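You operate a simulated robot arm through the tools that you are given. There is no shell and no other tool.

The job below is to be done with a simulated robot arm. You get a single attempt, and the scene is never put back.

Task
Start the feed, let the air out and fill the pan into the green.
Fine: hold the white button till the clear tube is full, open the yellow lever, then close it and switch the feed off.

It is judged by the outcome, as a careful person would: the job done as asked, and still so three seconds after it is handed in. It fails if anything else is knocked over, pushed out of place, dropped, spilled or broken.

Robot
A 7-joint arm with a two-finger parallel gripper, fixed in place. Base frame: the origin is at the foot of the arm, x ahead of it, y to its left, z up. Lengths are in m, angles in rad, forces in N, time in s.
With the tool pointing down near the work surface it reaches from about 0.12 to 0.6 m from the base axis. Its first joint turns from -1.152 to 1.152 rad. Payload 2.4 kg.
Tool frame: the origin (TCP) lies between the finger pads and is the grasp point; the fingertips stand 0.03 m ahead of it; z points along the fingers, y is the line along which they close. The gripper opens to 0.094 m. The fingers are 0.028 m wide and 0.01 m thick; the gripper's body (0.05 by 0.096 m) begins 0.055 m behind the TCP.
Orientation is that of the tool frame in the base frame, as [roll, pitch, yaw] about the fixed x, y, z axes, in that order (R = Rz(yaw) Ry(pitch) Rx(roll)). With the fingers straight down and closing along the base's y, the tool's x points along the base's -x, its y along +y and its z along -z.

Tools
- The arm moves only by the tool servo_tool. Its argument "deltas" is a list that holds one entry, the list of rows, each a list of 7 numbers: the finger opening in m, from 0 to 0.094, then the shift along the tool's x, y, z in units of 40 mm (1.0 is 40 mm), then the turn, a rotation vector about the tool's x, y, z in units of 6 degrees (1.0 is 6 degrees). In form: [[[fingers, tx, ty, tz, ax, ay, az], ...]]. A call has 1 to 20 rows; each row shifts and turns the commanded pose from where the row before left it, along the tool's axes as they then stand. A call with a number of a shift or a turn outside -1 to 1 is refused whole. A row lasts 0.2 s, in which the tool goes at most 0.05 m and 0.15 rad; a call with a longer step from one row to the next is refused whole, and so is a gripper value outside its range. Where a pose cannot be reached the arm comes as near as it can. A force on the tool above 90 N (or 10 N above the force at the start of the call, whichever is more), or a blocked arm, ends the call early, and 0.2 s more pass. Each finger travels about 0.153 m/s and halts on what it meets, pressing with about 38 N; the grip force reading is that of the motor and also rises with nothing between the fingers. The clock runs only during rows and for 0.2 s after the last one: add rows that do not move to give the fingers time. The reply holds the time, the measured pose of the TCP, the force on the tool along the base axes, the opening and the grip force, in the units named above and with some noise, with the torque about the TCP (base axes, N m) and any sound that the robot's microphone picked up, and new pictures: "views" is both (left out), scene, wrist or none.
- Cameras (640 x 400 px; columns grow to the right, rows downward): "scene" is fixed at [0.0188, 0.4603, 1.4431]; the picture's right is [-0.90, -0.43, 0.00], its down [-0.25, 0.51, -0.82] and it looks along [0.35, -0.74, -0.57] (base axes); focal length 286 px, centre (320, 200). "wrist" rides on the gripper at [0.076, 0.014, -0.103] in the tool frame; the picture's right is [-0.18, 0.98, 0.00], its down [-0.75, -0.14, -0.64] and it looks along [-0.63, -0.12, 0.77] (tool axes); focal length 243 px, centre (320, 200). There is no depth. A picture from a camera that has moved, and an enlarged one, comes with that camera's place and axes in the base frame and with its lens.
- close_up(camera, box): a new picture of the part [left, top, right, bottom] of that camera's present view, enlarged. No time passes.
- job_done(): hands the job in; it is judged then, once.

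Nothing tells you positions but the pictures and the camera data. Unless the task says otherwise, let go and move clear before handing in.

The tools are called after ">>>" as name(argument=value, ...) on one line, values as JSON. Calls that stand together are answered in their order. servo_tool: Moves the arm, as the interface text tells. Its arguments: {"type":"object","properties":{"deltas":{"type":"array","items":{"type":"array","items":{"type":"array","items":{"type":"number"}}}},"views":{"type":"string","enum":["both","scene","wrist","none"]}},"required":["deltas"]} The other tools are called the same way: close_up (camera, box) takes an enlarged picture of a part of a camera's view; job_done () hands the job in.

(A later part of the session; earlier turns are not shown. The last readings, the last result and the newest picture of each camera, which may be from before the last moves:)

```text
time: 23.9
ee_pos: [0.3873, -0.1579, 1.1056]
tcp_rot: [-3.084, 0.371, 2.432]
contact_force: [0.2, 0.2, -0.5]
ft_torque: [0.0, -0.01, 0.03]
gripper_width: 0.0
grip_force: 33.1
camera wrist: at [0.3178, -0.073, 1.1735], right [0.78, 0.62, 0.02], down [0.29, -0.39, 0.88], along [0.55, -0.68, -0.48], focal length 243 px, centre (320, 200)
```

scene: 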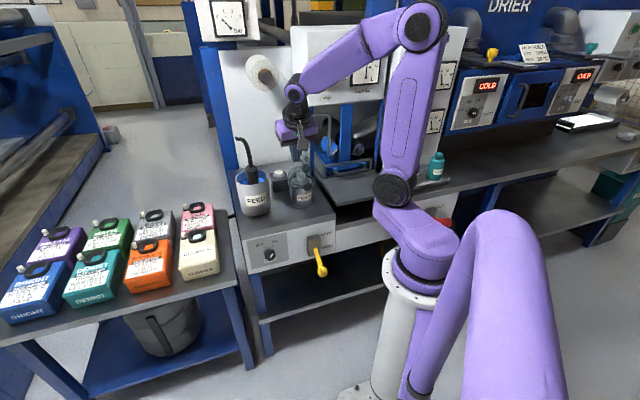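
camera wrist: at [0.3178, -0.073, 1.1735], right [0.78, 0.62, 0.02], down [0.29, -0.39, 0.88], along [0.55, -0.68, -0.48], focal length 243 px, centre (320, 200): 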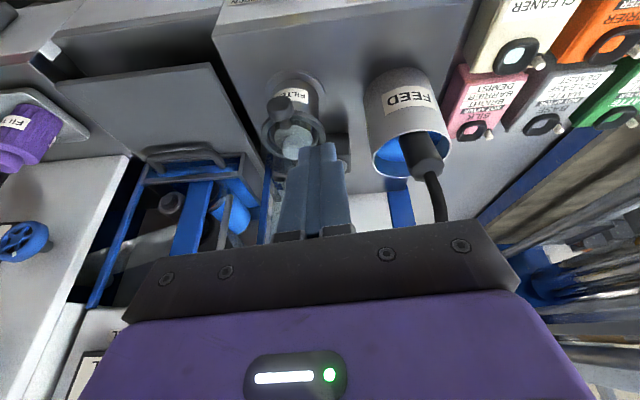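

>>> close_up(camera="scene", box=[240, 80, 360, 200])

>>> close_up(camera="scene", box=[205, 0, 255, 40])

>>> close_up(camera="scene", box=[235, 225, 299, 265])

>>> close_up(camera="wrist", box=[220, 60, 460, 240])

```text
3.33 times, centred on (300, 140) of scene
camera zoom: at [0.0188, 0.4603, 1.4431], right [-0.9, -0.43, 0.0], down [-0.25, 0.51, -0.82], along [0.35, -0.74, -0.57], focal length 954 px, centre (387, 400)
```

zoom: 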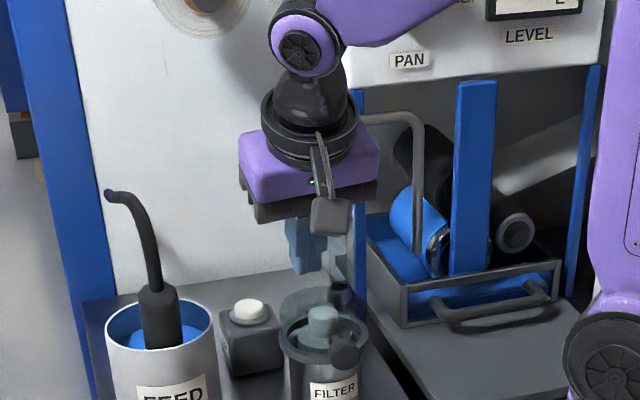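

```text
10.00 times, centred on (230, 20) of scene
camera zoom: at [0.0188, 0.4603, 1.4431], right [-0.9, -0.43, 0.0], down [-0.25, 0.51, -0.82], along [0.35, -0.74, -0.57], focal length 2862 px, centre (1220, 2000)
```

zoom: 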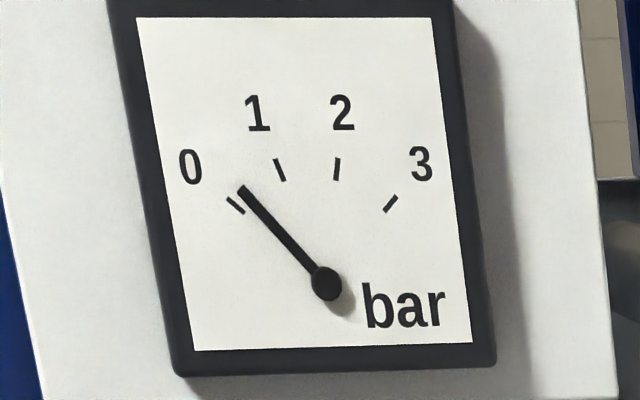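

```text
10.00 times, centred on (267, 245) of scene
camera zoom: at [0.0188, 0.4603, 1.4431], right [-0.9, -0.43, 0.0], down [-0.25, 0.51, -0.82], along [0.35, -0.74, -0.57], focal length 2862 px, centre (850, -250)
```

zoom: 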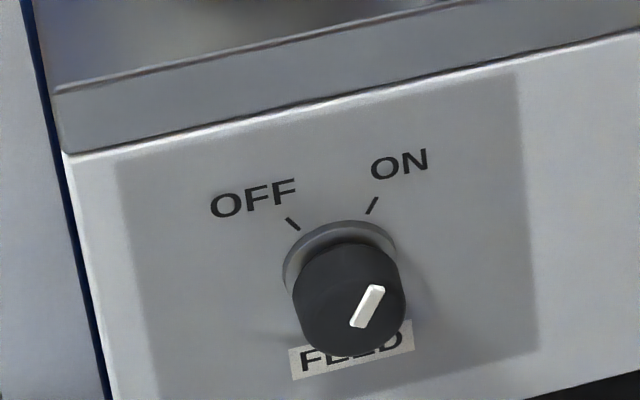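

```text
2.22 times, centred on (340, 150) of wrist
camera zoom: at [0.3178, -0.073, 1.1735], right [0.78, 0.62, 0.02], down [0.29, -0.39, 0.88], along [0.55, -0.68, -0.48], focal length 539 px, centre (276, 311)
```

zoom: 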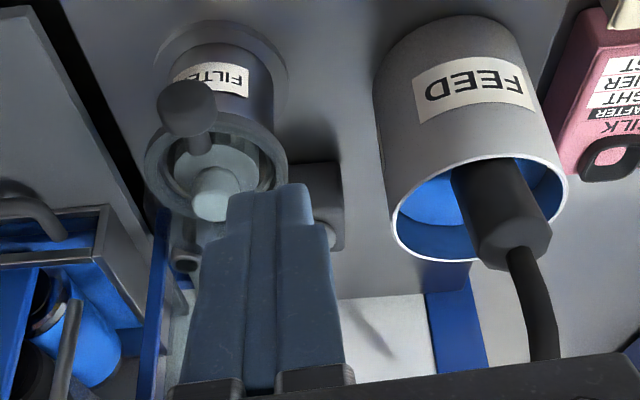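

The switch is on ON, and the gauge at about 0.25 bar looks air-bound. Next is the button at about (0.59, -0.36, 0.89), between the filter and the FEED pot. I'll move above it with closed fingers and tilt forward.

>>> servo_tool(deltas=[[[0.0, -0.82, -0.09, 0.7, 0, 0, 0], [0.0, -0.82, -0.09, 0.7, 0, 0, 0], [0.0, -0.82, -0.09, 0.7, 0, 0, 0], [0.0, -0.82, -0.09, 0.7, -0.57, 0, 0], [0.0, 0, 0, 0, 0, -0.85, 0], [0.0, 0, 0, 0, 0, -0.85, 0], [0.0, 0, 0, 0, 0, 0, 0]]], views="both")

```text
time: 25.5
ee_pos: [0.4945, -0.2796, 1.0501]
tcp_rot: [3.138, 0.549, 2.431]
contact_force: [0.0, 0.7, -0.1]
ft_torque: [0.0, 0.01, -0.01]
gripper_width: 0.0
grip_force: 32.6
camera wrist: at [0.414, -0.1922, 1.0985], right [0.76, 0.64, 0.1], down [0.14, -0.31, 0.94], along [0.64, -0.7, -0.33], focal length 243 px, centre (320, 200)
```

scene: 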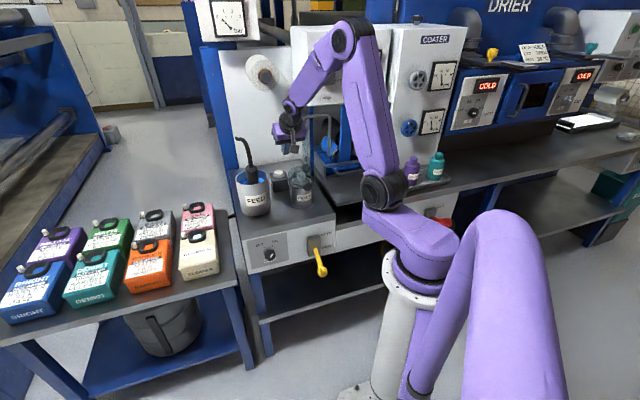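
wrist: 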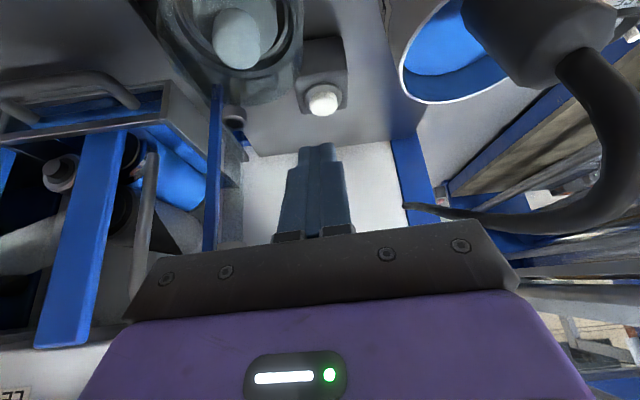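

The fingertips line up laterally with the button. I'll descend along the tool axis to about 3 cm short of it and check.

>>> servo_tool(deltas=[[[0.0, -0.1425, 0, 0.9, 0, 0, 0], [0.0, -0.1425, 0, 0.9, 0, 0, 0], [0.0, -0.1425, 0, 0.9, 0, 0, 0], [0.0, -0.1425, 0, 0.9, 0, 0, 0], [0.0, 0, 0, 0, 0, 0, 0]]], views="both")

```text
time: 26.7
ee_pos: [0.5675, -0.3426, 0.94]
tcp_rot: [3.138, 0.545, 2.432]
contact_force: [0.2, -0.2, 0.0]
ft_torque: [0.01, -0.01, 0.04]
gripper_width: 0.0
grip_force: 33.0
camera wrist: at [0.4869, -0.2544, 0.9881], right [0.76, 0.65, 0.1], down [0.14, -0.31, 0.94], along [0.64, -0.7, -0.33], focal length 243 px, centre (320, 200)
```

scene: 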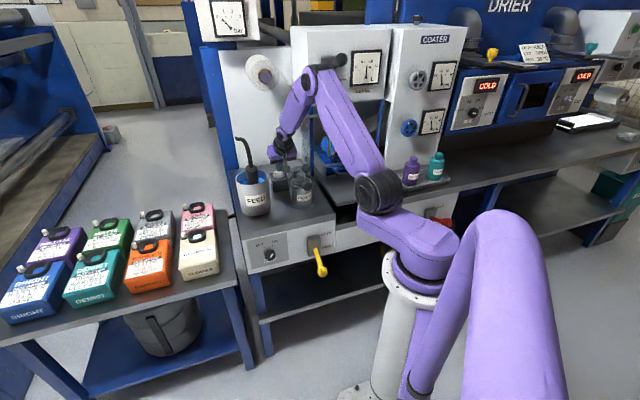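
wrist: 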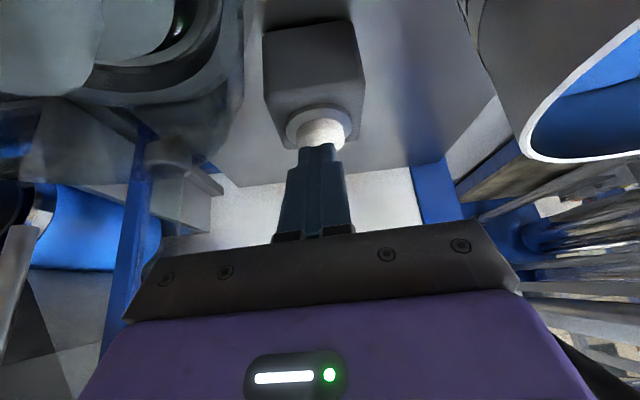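

>>> close_up(camera="scene", box=[260, 100, 340, 190])

>>> close_up(camera="wrist", box=[120, 60, 420, 250])

>>> close_up(camera="scene", box=[345, 40, 395, 100])

```text
4.44 times, centred on (300, 145) of scene
camera zoom: at [0.0188, 0.4603, 1.4431], right [-0.9, -0.43, 0.0], down [-0.25, 0.51, -0.82], along [0.35, -0.74, -0.57], focal length 1272 px, centre (409, 444)
```

zoom: 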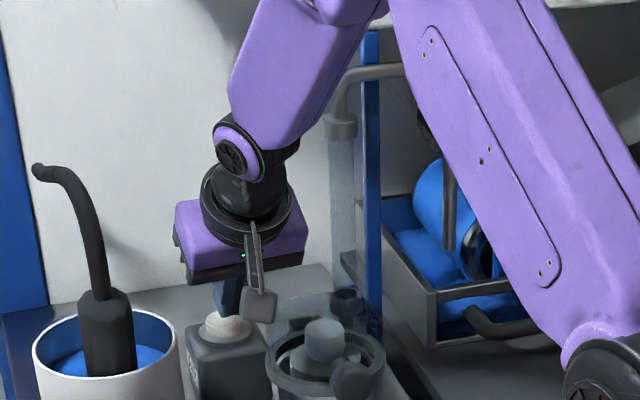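

```text
2.11 times, centred on (270, 155) of wrist
camera zoom: at [0.4869, -0.2544, 0.9881], right [0.76, 0.65, 0.1], down [0.14, -0.31, 0.94], along [0.64, -0.7, -0.33], focal length 511 px, centre (425, 295)
```

zoom: 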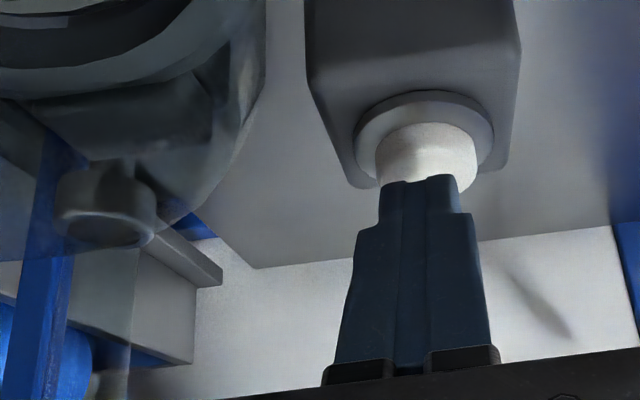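

```text
6.67 times, centred on (370, 70) of scene
camera zoom: at [0.0188, 0.4603, 1.4431], right [-0.9, -0.43, 0.0], down [-0.25, 0.51, -0.82], along [0.35, -0.74, -0.57], focal length 1908 px, centre (-13, 1067)
```

zoom: 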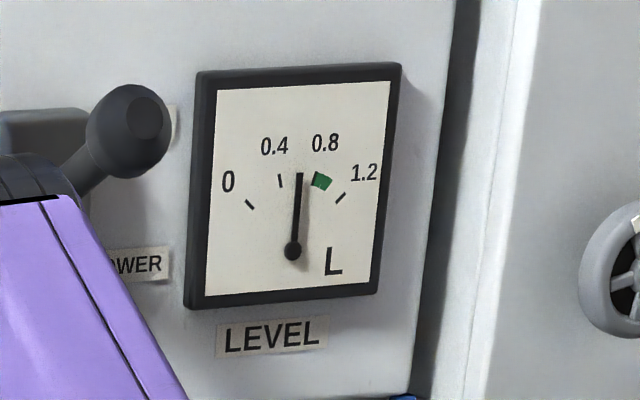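

The clear tube and the LEVEL dial (needle about 0.6, green about 0.72–0.88) are both visible past the arm. I'll lower onto the button in small steps and watch the force.

>>> servo_tool(deltas=[[[0.0, 0.01, 0.02, 0.64, 0, 0, 0], [0.0, 0.078, 0, 0.128, 0, 0, 0]]], views="both")

```text
time: 27.3
ee_pos: [0.5832, -0.3507, 0.923]
tcp_rot: [3.132, 0.572, 2.431]
contact_force: [1.2, -5.4, 31.2]
ft_torque: [0.09, 0.38, -0.09]
gripper_width: 0.0001
grip_force: 32.9
heard: click
camera wrist: at [0.4998, -0.262, 0.9685], right [0.75, 0.65, 0.11], down [0.12, -0.3, 0.95], along [0.64, -0.7, -0.3], focal length 243 px, centre (320, 200)
```

scene: 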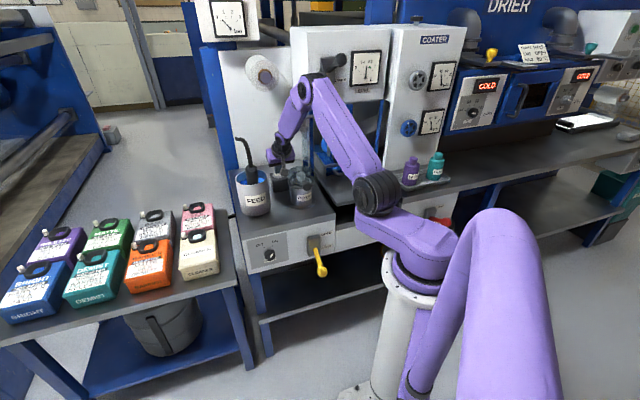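
wrist: 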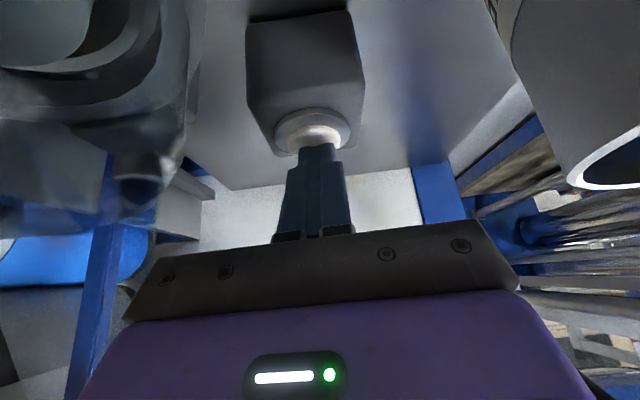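

I heard a click and feel 31 N, so the button is pressed; blue is showing at the bottom of the tube. I'll hold and watch the tube.

>>> close_up(camera="scene", box=[260, 100, 340, 190])

>>> servo_tool(deltas=[[[0.0, 0, 0, 0, 0, 0, 0]]], views="wrist")

>>> close_up(camera="scene", box=[260, 100, 340, 190])

```text
4.44 times, centred on (300, 145) of scene
camera zoom: at [0.017, 0.4614, 1.4427], right [-0.9, -0.43, 0.0], down [-0.24, 0.51, -0.82], along [0.36, -0.74, -0.57], focal length 1272 px, centre (409, 444)
```

zoom: 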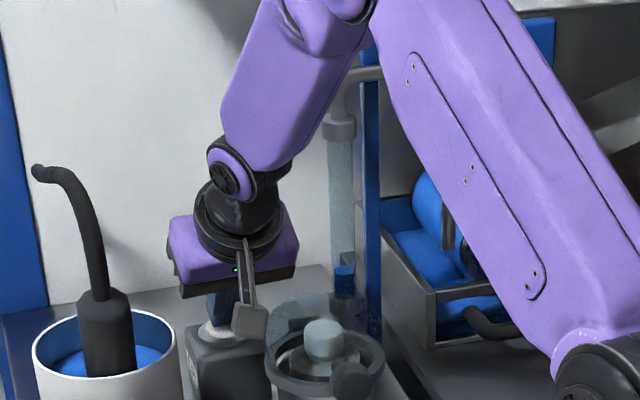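

```text
time: 27.7
ee_pos: [0.5828, -0.3509, 0.9239]
tcp_rot: [3.132, 0.572, 2.433]
contact_force: [2.6, -5.3, 31.4]
ft_torque: [-0.05, 0.16, -0.04]
gripper_width: 0.0001
grip_force: 33.3
camera wrist: at [0.4998, -0.2617, 0.9686], right [0.76, 0.65, 0.11], down [0.12, -0.3, 0.95], along [0.64, -0.7, -0.31], focal length 243 px, centre (320, 200)
```

wrist: 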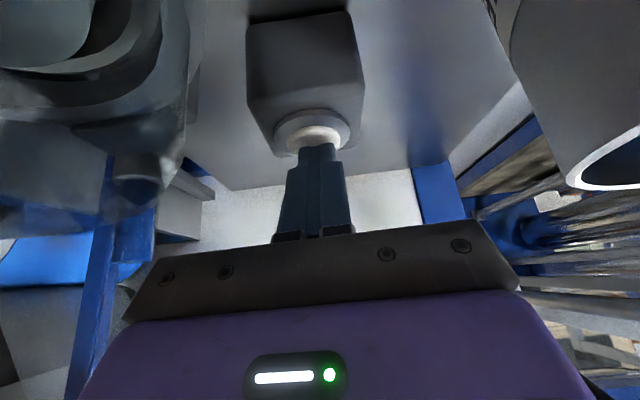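

```text
4.44 times, centred on (300, 145) of scene
camera zoom: at [0.0171, 0.4613, 1.4427], right [-0.9, -0.43, 0.0], down [-0.24, 0.51, -0.82], along [0.36, -0.74, -0.57], focal length 1272 px, centre (409, 444)
```

zoom: 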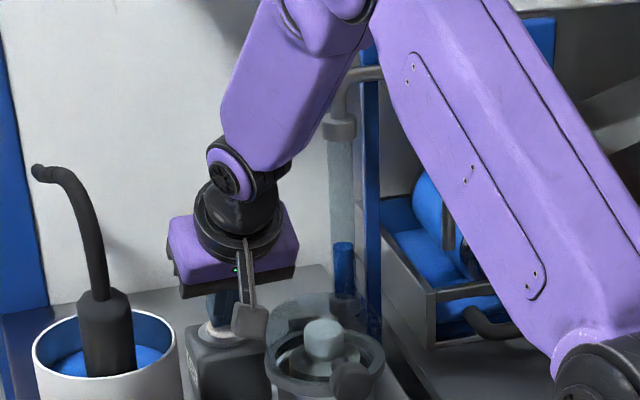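

The blue column is rising about a seventh of the tube every 0.4 s. I'll keep holding for another 1.2 s.

>>> servo_tool(deltas=[[[0.0, 0, 0, 0, 0, 0, 0], [0.0, 0, 0, 0, 0, 0, 0], [0.0, 0, 0, 0, 0, 0, 0], [0.0, 0, 0, 0, 0, 0, 0], [0.0, 0, 0, 0, 0, 0, 0]]], views="none")

>>> close_up(camera="scene", box=[260, 100, 340, 190])

```text
time: 28.9
ee_pos: [0.5823, -0.3496, 0.922]
tcp_rot: [3.134, 0.57, 2.432]
contact_force: [-32.2, 25.0, 93.6]
ft_torque: [0.36, 0.46, 0.08]
gripper_width: 0.0
grip_force: 32.9
```

```text
4.44 times, centred on (300, 145) of scene
camera zoom: at [0.0172, 0.4613, 1.4427], right [-0.9, -0.43, 0.0], down [-0.24, 0.51, -0.82], along [0.36, -0.74, -0.57], focal length 1272 px, centre (409, 444)
```

zoom: 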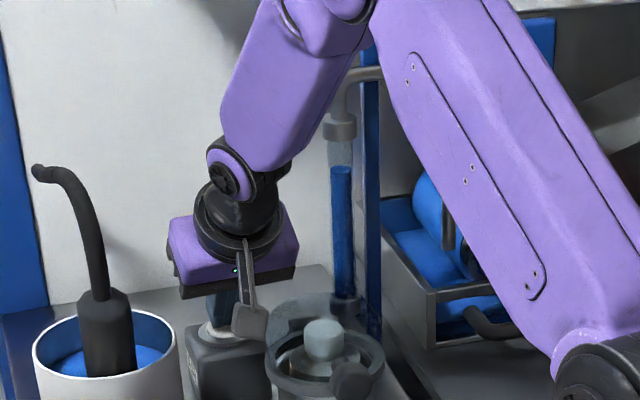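

The tube is about 80% full and the force has crept up, so I'll ease off about 1.5 mm while continuing to hold.

>>> servo_tool(deltas=[[[0.0, -0.02, 0, -0.032, 0, 0, 0]]], views="none")

>>> close_up(camera="scene", box=[260, 100, 340, 190])

>>> close_up(camera="scene", box=[205, 0, 255, 40])

```text
time: 29.3
ee_pos: [0.5826, -0.3482, 0.9233]
tcp_rot: [3.134, 0.566, 2.432]
contact_force: [-21.5, 20.8, 77.8]
ft_torque: [0.44, 0.45, 0.05]
gripper_width: 0.0
grip_force: 32.9
```

```text
4.44 times, centred on (300, 145) of scene
camera zoom: at [0.0174, 0.4613, 1.4427], right [-0.9, -0.43, 0.0], down [-0.24, 0.51, -0.82], along [0.36, -0.74, -0.57], focal length 1272 px, centre (409, 444)
```

zoom: 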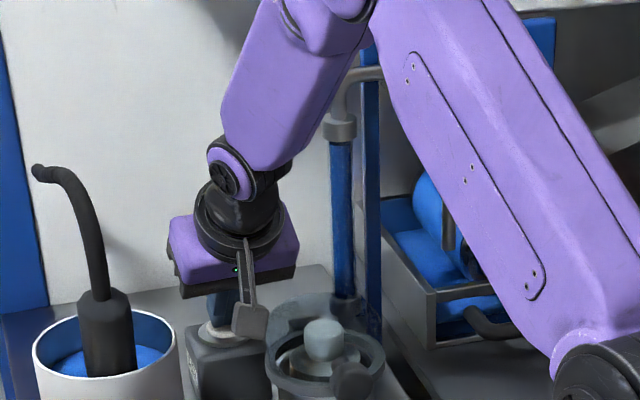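

```text
10.00 times, centred on (230, 20) of scene
camera zoom: at [0.0174, 0.4613, 1.4427], right [-0.9, -0.43, 0.0], down [-0.24, 0.51, -0.82], along [0.36, -0.74, -0.57], focal length 2862 px, centre (1220, 2000)
```

zoom: 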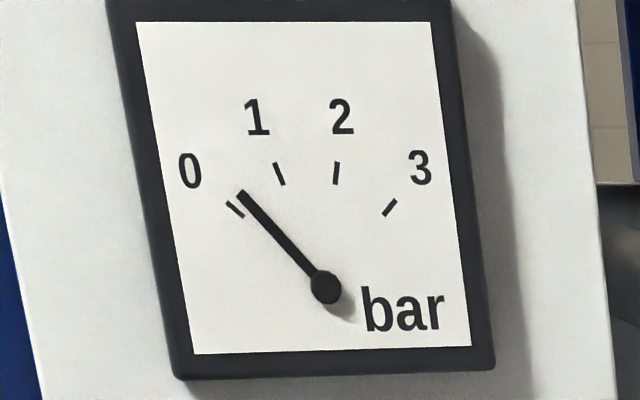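

The tube is full up to its fitting. I'll hold one more fifth of a second and then lift off.

>>> servo_tool(deltas=[[[0.0, 0, 0, 0, 0, 0, 0], [0.0, 0, 0, -0.9, 0, 0, 0], [0.0, 0, 0, -0.9, 0, 0, 0]]], views="both")

>>> close_up(camera="scene", box=[260, 100, 340, 190])

>>> close_up(camera="scene", box=[205, 0, 255, 40])

>>> close_up(camera="scene", box=[345, 40, 395, 100])

```text
time: 30.1
ee_pos: [0.5457, -0.325, 0.9739]
tcp_rot: [3.139, 0.543, 2.43]
contact_force: [-0.3, 0.6, 0.5]
ft_torque: [0.01, 0.02, -0.02]
gripper_width: 0.0
grip_force: 32.8
camera wrist: at [0.4656, -0.2373, 1.0221], right [0.76, 0.64, 0.1], down [0.15, -0.31, 0.94], along [0.63, -0.7, -0.33], focal length 243 px, centre (320, 200)
```

scene: 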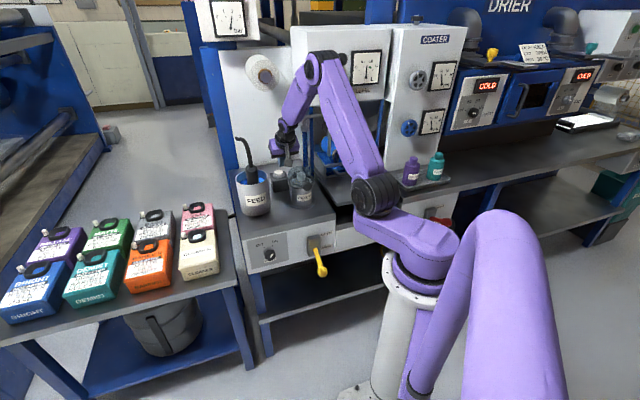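
wrist: 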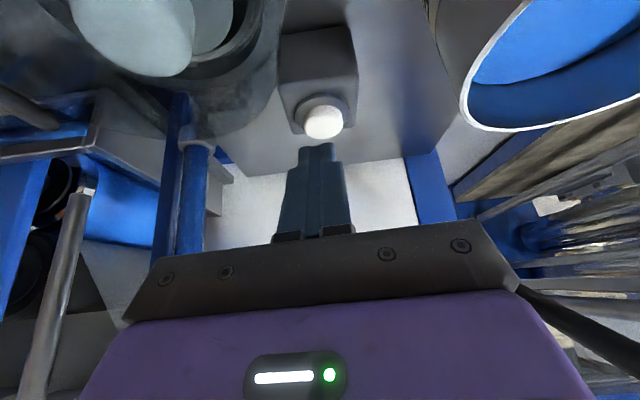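

```text
4.44 times, centred on (300, 145) of scene
camera zoom: at [0.0188, 0.4603, 1.4431], right [-0.9, -0.43, 0.0], down [-0.25, 0.51, -0.82], along [0.35, -0.74, -0.57], focal length 1272 px, centre (409, 444)
```

zoom: 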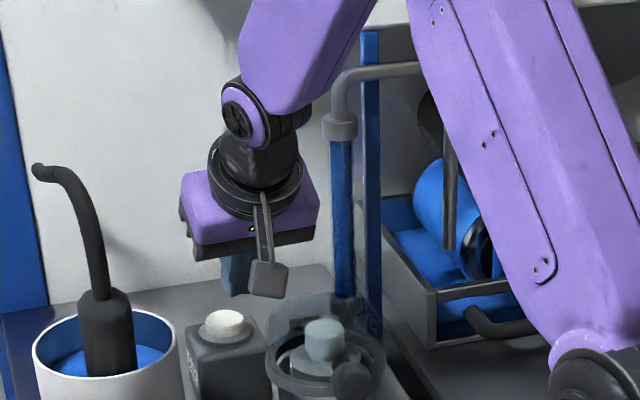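

```text
10.00 times, centred on (230, 20) of scene
camera zoom: at [0.0188, 0.4603, 1.4431], right [-0.9, -0.43, 0.0], down [-0.25, 0.51, -0.82], along [0.35, -0.74, -0.57], focal length 2862 px, centre (1220, 2000)
```

zoom: 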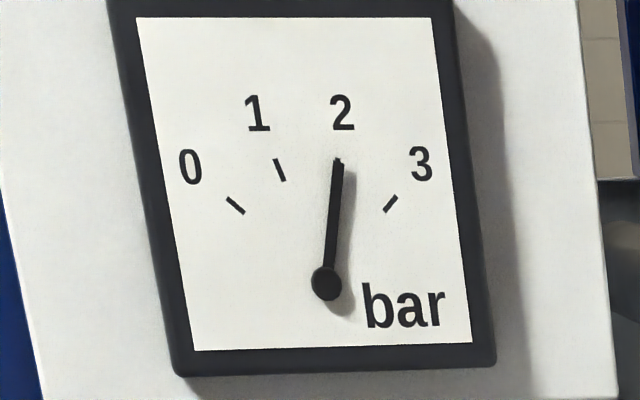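

```text
6.67 times, centred on (370, 70) of scene
camera zoom: at [0.0188, 0.4603, 1.4431], right [-0.9, -0.43, 0.0], down [-0.25, 0.51, -0.82], along [0.35, -0.74, -0.57], focal length 1908 px, centre (-13, 1067)
```

zoom: 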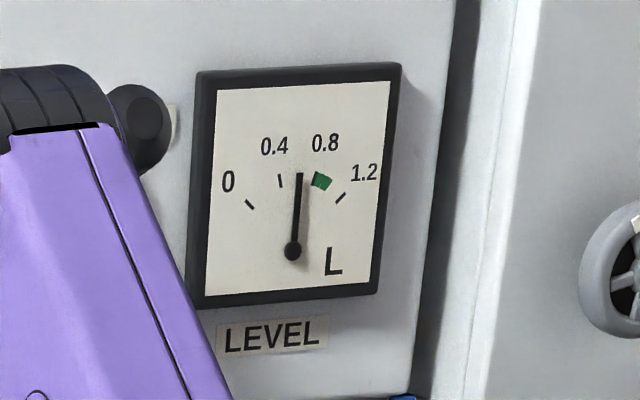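

The tube is full and the pressure has jumped to 2 bar, so the air is out and the white button is released. Re-measuring the front edge puts the machine at 45°. I'll back away over the bench and straighten the tool to go to the yellow lever.

>>> servo_tool(deltas=[[[0.0, 0, 0, -1.0, 0, 0, 0], [0.0, 0, 0, -0.8, 0, 0, 0], [0.0, 0.825, -0.154, -0.42, 0, 0, 0], [0.0, 0.825, -0.154, -0.42, 0, 0, 0], [0.0, 0.825, -0.154, -0.42, 0, 0, 0], [0.0, 0, 0, 0, 0, 0.9, 0], [0.0, 0, 0, 0, 0, 0.9, 0], [0.0, 0, 0, 0, 0, 0.9, 0], [0.0, 0, 0, 0, 0, 0, 0]]], views="scene")

```text
time: 32.1
ee_pos: [0.4231, -0.2426, 1.0301]
tcp_rot: [3.137, 0.263, 2.433]
contact_force: [-0.4, -1.0, -0.1]
ft_torque: [-0.04, -0.02, 0.0]
gripper_width: 0.0001
grip_force: 33.1
```

scene: 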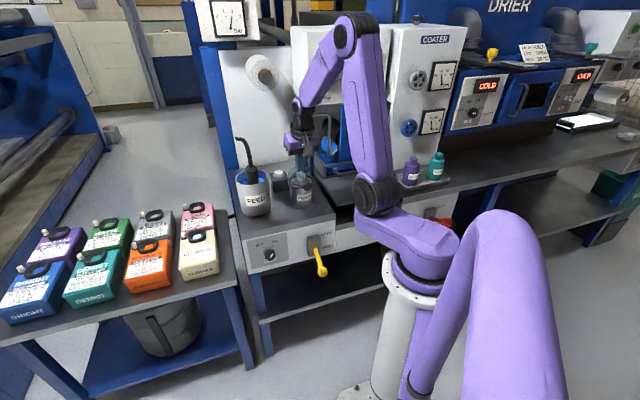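

I'll finish straightening to the machine's 45° heading and come down in front of the panel above the yellow lever with the fingers open.

>>> servo_tool(deltas=[[[0.0, 0, 0, 0, 0, 0.85, 0.25], [0.0, 0, 0, 0, 0, 0.85, 0.25], [0.0, 0, 0, 0, 0, 0.8, 0.25], [0.0, 0.88, -0.17, 0.3, 0, 0, 0], [0.0, 0.88, -0.17, 0.3, 0, 0, 0], [0.08, 0.88, -0.17, 0.3, 0, 0, 0], [0.08, 0.88, -0.17, 0.3, 0, 0, 0], [0.08, 0, 0, 0.9, 0, 0, 0], [0.08, 0, 0, 0.9, 0, 0, 0], [0.08, 0, 0, 0.9, 0, 0, 0], [0.08, 0, 0, 0.9, 0, 0, 0], [0.08, 0, 0, 0.9, 0, 0, 0], [0.08, 0, 0, 0, 0, 0, 0]]], views="both")

```text
time: 34.9
ee_pos: [0.3065, -0.1618, 0.7979]
tcp_rot: [3.129, 0.001, 2.358]
contact_force: [-0.3, 1.2, -0.1]
ft_torque: [0.03, 0.0, 0.0]
gripper_width: 0.0801
grip_force: 0.1
camera wrist: at [0.2621, -0.0986, 0.9007], right [0.82, 0.57, 0.01], down [0.43, -0.64, 0.64], along [0.37, -0.52, -0.77], focal length 243 px, centre (320, 200)
```

scene: 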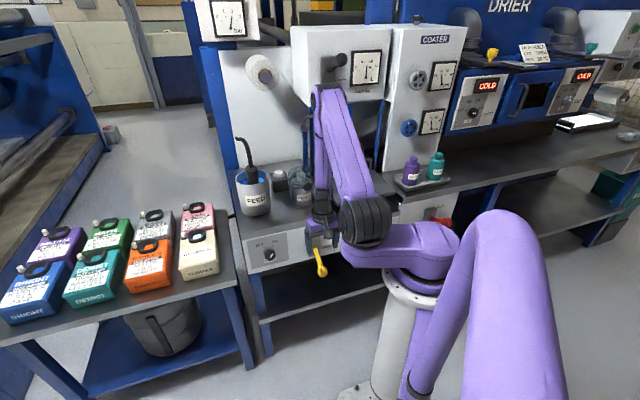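
wrist: 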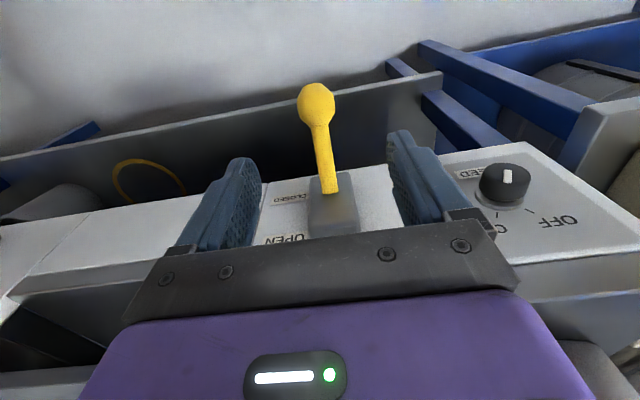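

The lever's knob is centred between the fingers at about (0.311, -0.171, 0.64), and the LEVEL dial is visible past the arm. I'll descend straddling the lever knob.

>>> servo_tool(deltas=[[[0.08, -0.04, -0.016, 0.78, 0, 0, 0], [0.08, -0.04, -0.016, 0.78, 0, 0, 0], [0.08, -0.04, -0.016, 0.78, 0, 0, 0], [0.08, -0.04, -0.016, 0.78, 0, 0, 0], [0.08, -0.04, -0.016, 0.78, 0, 0, 0], [0.08, 0, 0, 0, 0, 0, 0]]], views="both")

```text
time: 36.3
ee_pos: [0.3156, -0.1631, 0.6406]
tcp_rot: [3.127, 0.002, 2.355]
contact_force: [0.1, -0.1, 0.1]
ft_torque: [0.02, 0.02, -0.01]
gripper_width: 0.0801
grip_force: 0.1
camera wrist: at [0.2694, -0.0997, 0.7441], right [0.82, 0.57, 0.01], down [0.43, -0.64, 0.64], along [0.37, -0.52, -0.77], focal length 243 px, centre (320, 200)
```

scene: 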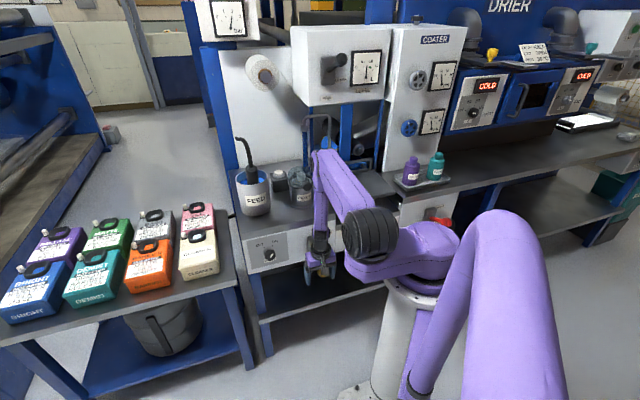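
wrist: 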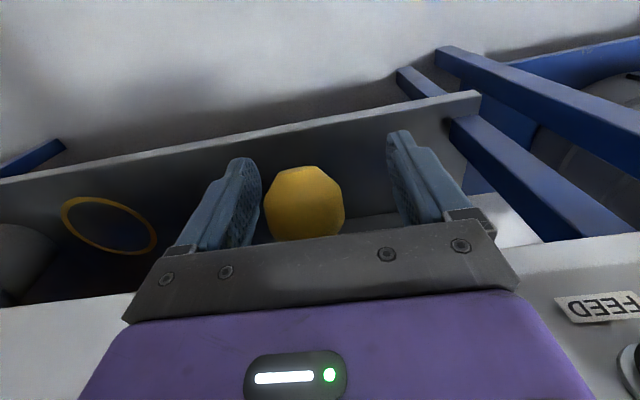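

The tool is about 9 mm to the left of the lever knob. I'll shift over, go slightly forward, and close on it gently.

>>> servo_tool(deltas=[[[0.08, -0.125, -0.24, -0.1, 0, 0, 0], [0.08, 0, 0, 0, 0, 0, 0], [0.025, 0, 0, 0, 0, 0, 0], [0.025, 0, 0, 0, 0, 0, 0], [0.025, 0, 0, 0, 0, 0, 0]]], views="both")

>>> close_up(camera="scene", box=[345, 40, 395, 100])

>>> close_up(camera="scene", box=[280, 200, 360, 290])

```text
time: 37.5
ee_pos: [0.3135, -0.1719, 0.6455]
tcp_rot: [3.127, -0.001, 2.365]
contact_force: [34.2, 25.3, 1.0]
ft_torque: [-0.29, 0.27, -0.47]
gripper_width: 0.0407
grip_force: 44.6
camera wrist: at [0.2679, -0.1092, 0.7486], right [0.82, 0.57, 0.01], down [0.43, -0.64, 0.64], along [0.37, -0.52, -0.77], focal length 243 px, centre (320, 200)
```

scene: 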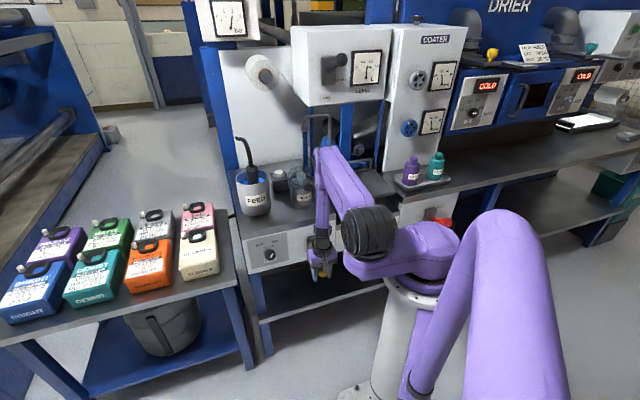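
wrist: 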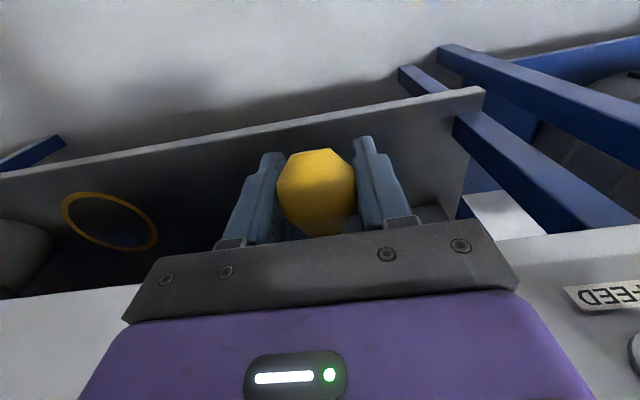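

```text
6.67 times, centred on (370, 70) of scene
camera zoom: at [0.0194, 0.4607, 1.4429], right [-0.9, -0.43, 0.0], down [-0.25, 0.51, -0.82], along [0.35, -0.74, -0.57], focal length 1908 px, centre (-13, 1067)
```

zoom: 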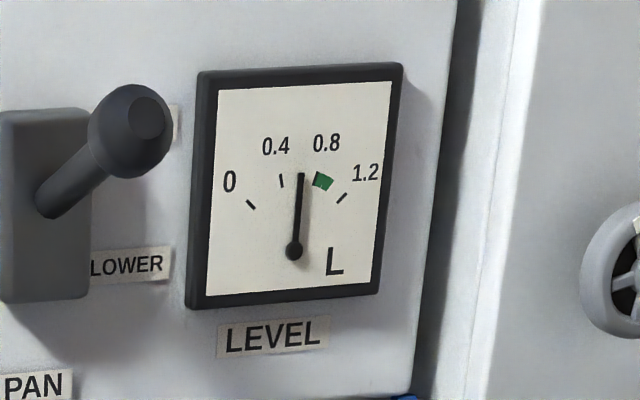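

```text
4.44 times, centred on (320, 245) of scene
camera zoom: at [0.0194, 0.4607, 1.4429], right [-0.9, -0.43, 0.0], down [-0.25, 0.51, -0.82], along [0.35, -0.74, -0.57], focal length 1272 px, centre (320, 0)
```

zoom: 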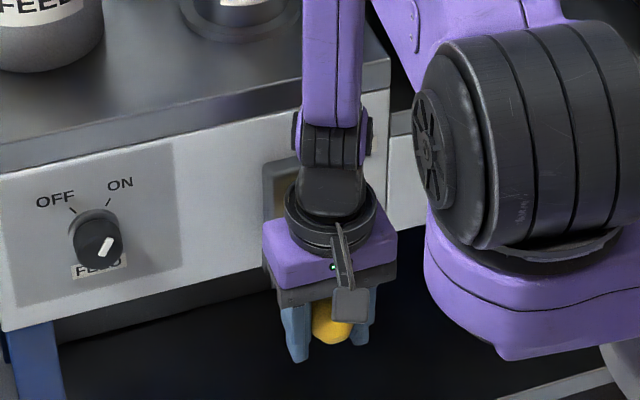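

I have the lever knob (0.041 m). I'll take out the side load and lift along the lever's arc, the first third for now, to check the motion and the dial.

>>> servo_tool(deltas=[[[0.025, 0, 0.1, 0, 0, 0, 0], [0.025, 0.2, 0, -0.365, 0, 0, 0], [0.025, 0.13, 0, -0.385, 0, 0, 0]]], views="none")

>>> close_up(camera="scene", box=[280, 200, 360, 290])

>>> close_up(camera="scene", box=[345, 40, 395, 100])

```text
time: 38.3
ee_pos: [0.3038, -0.1629, 0.6764]
tcp_rot: [3.127, 0.0, 2.359]
contact_force: [14.9, 17.9, -6.2]
ft_torque: [-0.03, 0.25, -0.1]
gripper_width: 0.0383
grip_force: 11.7
```

```text
4.44 times, centred on (320, 245) of scene
camera zoom: at [0.0192, 0.4606, 1.4429], right [-0.9, -0.43, 0.0], down [-0.25, 0.51, -0.82], along [0.35, -0.74, -0.57], focal length 1272 px, centre (320, 0)
```

zoom: 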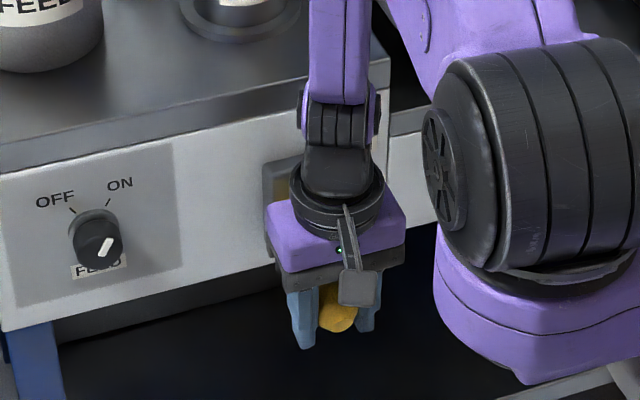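

```text
6.67 times, centred on (370, 70) of scene
camera zoom: at [0.0192, 0.4606, 1.4429], right [-0.9, -0.43, 0.0], down [-0.25, 0.51, -0.82], along [0.35, -0.74, -0.57], focal length 1908 px, centre (-13, 1067)
```

zoom: 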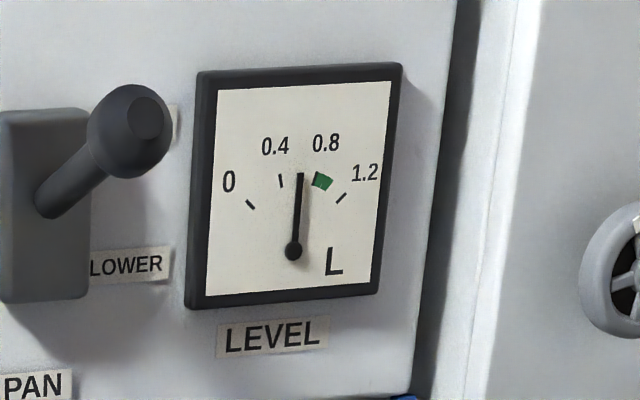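

The grip reading changed, so I'll check the wrist view to see whether the lever followed.

>>> close_up(camera="wrist", box=[160, 80, 480, 280])

>>> servo_tool(deltas=[[[0.02, 0, 0, 0, 0, 0, 0], [0.02, 0, 0, 0, 0, 0, 0]]], views="wrist")

```text
2.00 times, centred on (320, 180) of wrist
camera zoom: at [0.2587, -0.1, 0.7791], right [0.82, 0.57, 0.01], down [0.43, -0.64, 0.64], along [0.37, -0.52, -0.77], focal length 485 px, centre (320, 240)
```

zoom: 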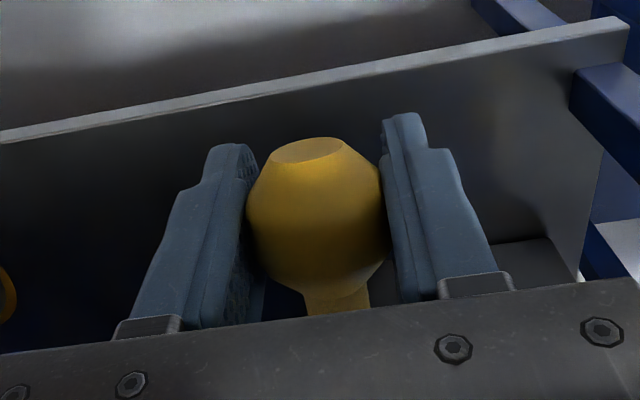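

```text
time: 38.9
ee_pos: [0.3046, -0.1624, 0.6764]
tcp_rot: [3.127, 0.001, 2.36]
contact_force: [15.8, 23.7, -0.6]
ft_torque: [-0.35, -0.22, -0.1]
gripper_width: 0.0373
grip_force: 45.2
camera wrist: at [0.2589, -0.0998, 0.7792], right [0.82, 0.57, 0.01], down [0.43, -0.64, 0.64], along [0.37, -0.52, -0.77], focal length 243 px, centre (320, 200)
```

wrist: 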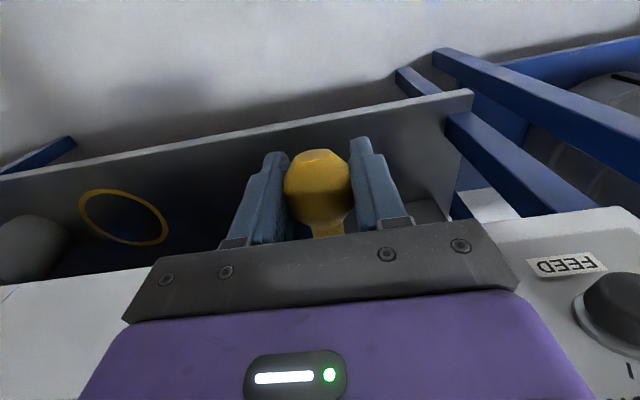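

The lever follows the grip and the dial is unchanged. I'll continue up past horizontal and look at the dial again.

>>> servo_tool(deltas=[[[0.02, 0.065, 0.05, -0.4, 0, 0, 0], [0.02, -0.01, 0, -0.405, 0, 0, 0], [0.02, -0.07, 0, -0.4, 0, 0, 0]]], views="wrist")

>>> close_up(camera="scene", box=[345, 40, 395, 100])

>>> close_up(camera="scene", box=[280, 190, 360, 280])

```text
time: 39.7
ee_pos: [0.3055, -0.1627, 0.7261]
tcp_rot: [3.127, -0.001, 2.351]
contact_force: [-3.2, 4.4, -9.5]
ft_torque: [0.81, 0.8, 0.02]
gripper_width: 0.037
grip_force: 44.8
camera wrist: at [0.2595, -0.0999, 0.8289], right [0.83, 0.56, 0.01], down [0.43, -0.64, 0.64], along [0.37, -0.52, -0.77], focal length 243 px, centre (320, 200)
```

wrist: 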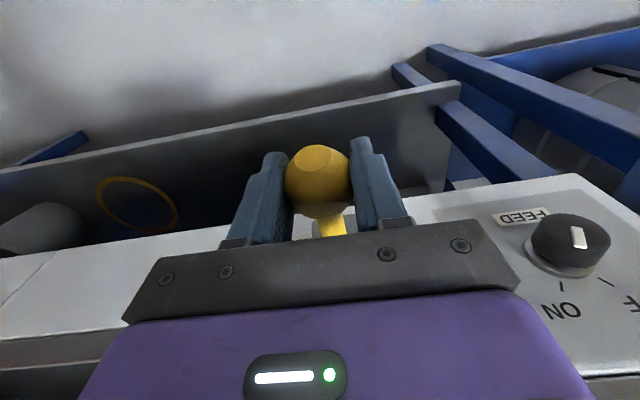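

```text
6.67 times, centred on (370, 70) of scene
camera zoom: at [0.0189, 0.4603, 1.443], right [-0.9, -0.43, 0.0], down [-0.25, 0.51, -0.82], along [0.35, -0.74, -0.57], focal length 1908 px, centre (-13, 1067)
```

zoom: 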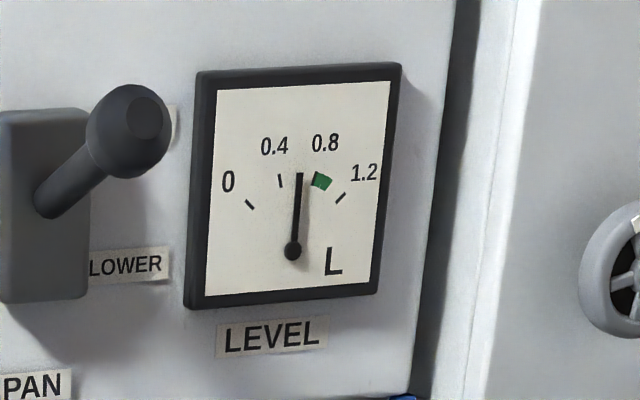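

```text
4.44 times, centred on (320, 235) of scene
camera zoom: at [0.0189, 0.4603, 1.443], right [-0.9, -0.43, 0.0], down [-0.25, 0.51, -0.82], along [0.35, -0.74, -0.57], focal length 1272 px, centre (320, 44)
```

zoom: 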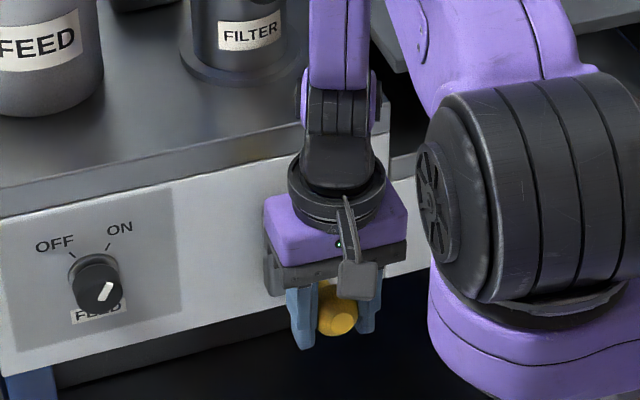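

The forces are small and the lever is a little above horizontal, with the dial still at 0.6. I'll continue up in two more steps.

>>> servo_tool(deltas=[[[0.02, -0.12, 0, -0.38, 0, 0, 0], [0.02, -0.17, 0, -0.32, 0, 0, 0]]], views="wrist")

>>> close_up(camera="scene", box=[345, 40, 395, 100])

>>> close_up(camera="scene", box=[280, 90, 400, 190])

```text
time: 40.3
ee_pos: [0.3111, -0.1691, 0.7518]
tcp_rot: [3.128, -0.007, 2.354]
contact_force: [-15.8, 8.1, -34.6]
ft_torque: [0.0, 0.03, -0.07]
gripper_width: 0.0372
grip_force: 44.6
camera wrist: at [0.2666, -0.1073, 0.856], right [0.83, 0.56, 0.01], down [0.43, -0.64, 0.63], along [0.37, -0.52, -0.77], focal length 243 px, centre (320, 200)
```

wrist: 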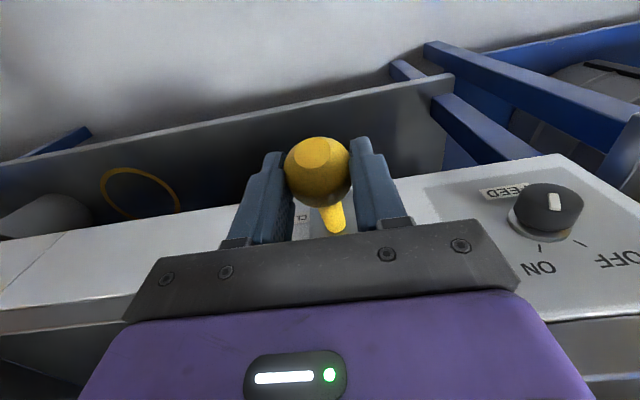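

```text
6.67 times, centred on (370, 70) of scene
camera zoom: at [0.0188, 0.4603, 1.4431], right [-0.9, -0.43, 0.0], down [-0.25, 0.51, -0.82], along [0.35, -0.74, -0.57], focal length 1908 px, centre (-13, 1067)
```

zoom: 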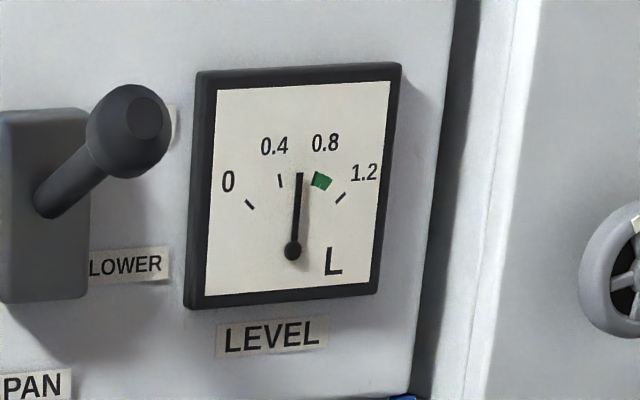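

```text
4.00 times, centred on (340, 140) of scene
camera zoom: at [0.0188, 0.4603, 1.4431], right [-0.9, -0.43, 0.0], down [-0.25, 0.51, -0.82], along [0.35, -0.74, -0.57], focal length 1145 px, centre (240, 440)
```

zoom: 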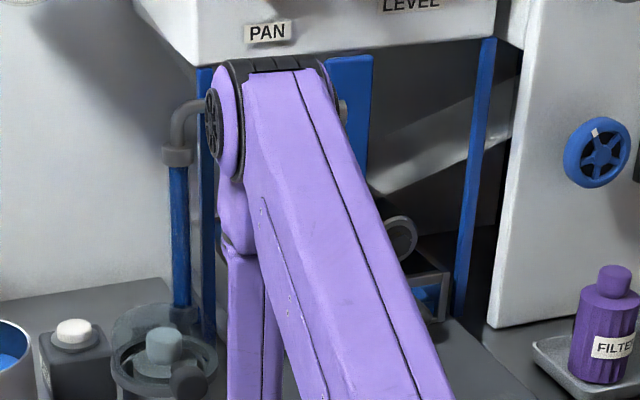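

The lever resists a bit more now, and the dial still hasn't moved. I'll go one more small step up toward OPEN.

>>> servo_tool(deltas=[[[0.02, -0.15, 0, -0.25, 0, 0, 0], [0.02, 0, 0, 0, 0, 0, 0]]], views="wrist")

>>> close_up(camera="scene", box=[345, 40, 395, 100])

>>> close_up(camera="scene", box=[205, 0, 255, 40])

>>> close_up(camera="wrist", box=[200, 110, 440, 260])

```text
time: 40.9
ee_pos: [0.3192, -0.1783, 0.7665]
tcp_rot: [3.128, 0.007, 2.354]
contact_force: [-16.8, -9.2, -8.5]
ft_torque: [-0.38, 0.16, 0.24]
gripper_width: 0.0368
grip_force: 44.4
camera wrist: at [0.2737, -0.1142, 0.8688], right [0.83, 0.56, 0.01], down [0.42, -0.64, 0.65], along [0.37, -0.53, -0.76], focal length 243 px, centre (320, 200)
```

wrist: 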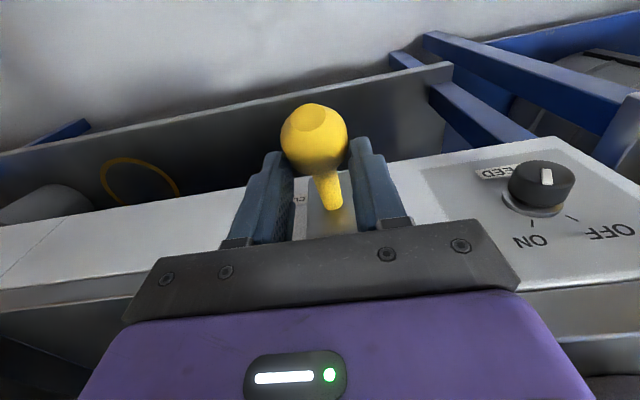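

```text
6.67 times, centred on (370, 70) of scene
camera zoom: at [0.0186, 0.46, 1.4431], right [-0.9, -0.43, 0.0], down [-0.24, 0.51, -0.82], along [0.35, -0.74, -0.57], focal length 1908 px, centre (-13, 1067)
```

zoom: 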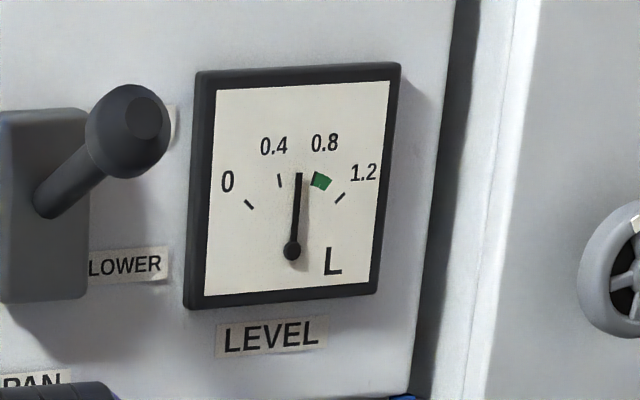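

```text
10.00 times, centred on (230, 20) of scene
camera zoom: at [0.0186, 0.46, 1.4431], right [-0.9, -0.43, 0.0], down [-0.24, 0.51, -0.82], along [0.35, -0.74, -0.57], focal length 2862 px, centre (1220, 2000)
```

zoom: 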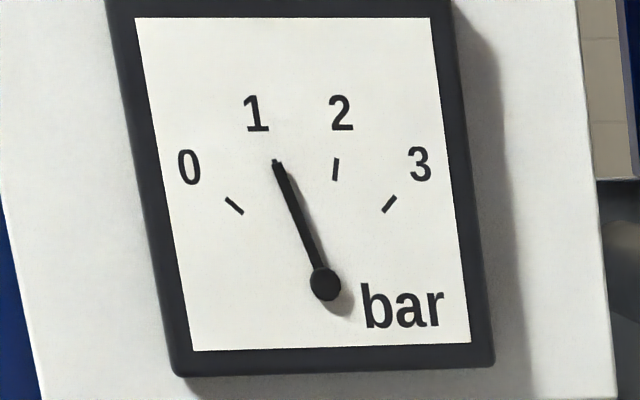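

```text
2.67 times, centred on (320, 185) of wrist
camera zoom: at [0.2737, -0.1142, 0.8688], right [0.83, 0.56, 0.01], down [0.42, -0.64, 0.65], along [0.37, -0.53, -0.76], focal length 647 px, centre (320, 240)
```

zoom: 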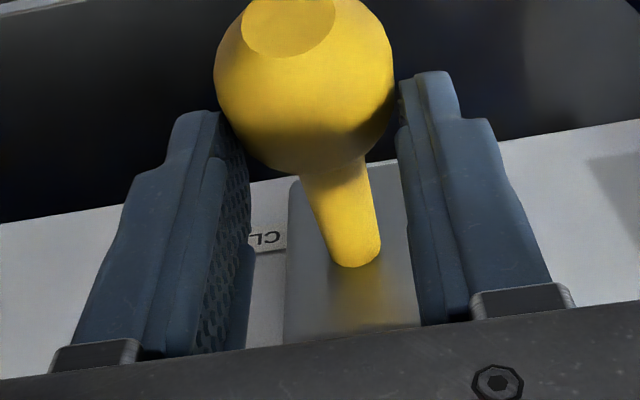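

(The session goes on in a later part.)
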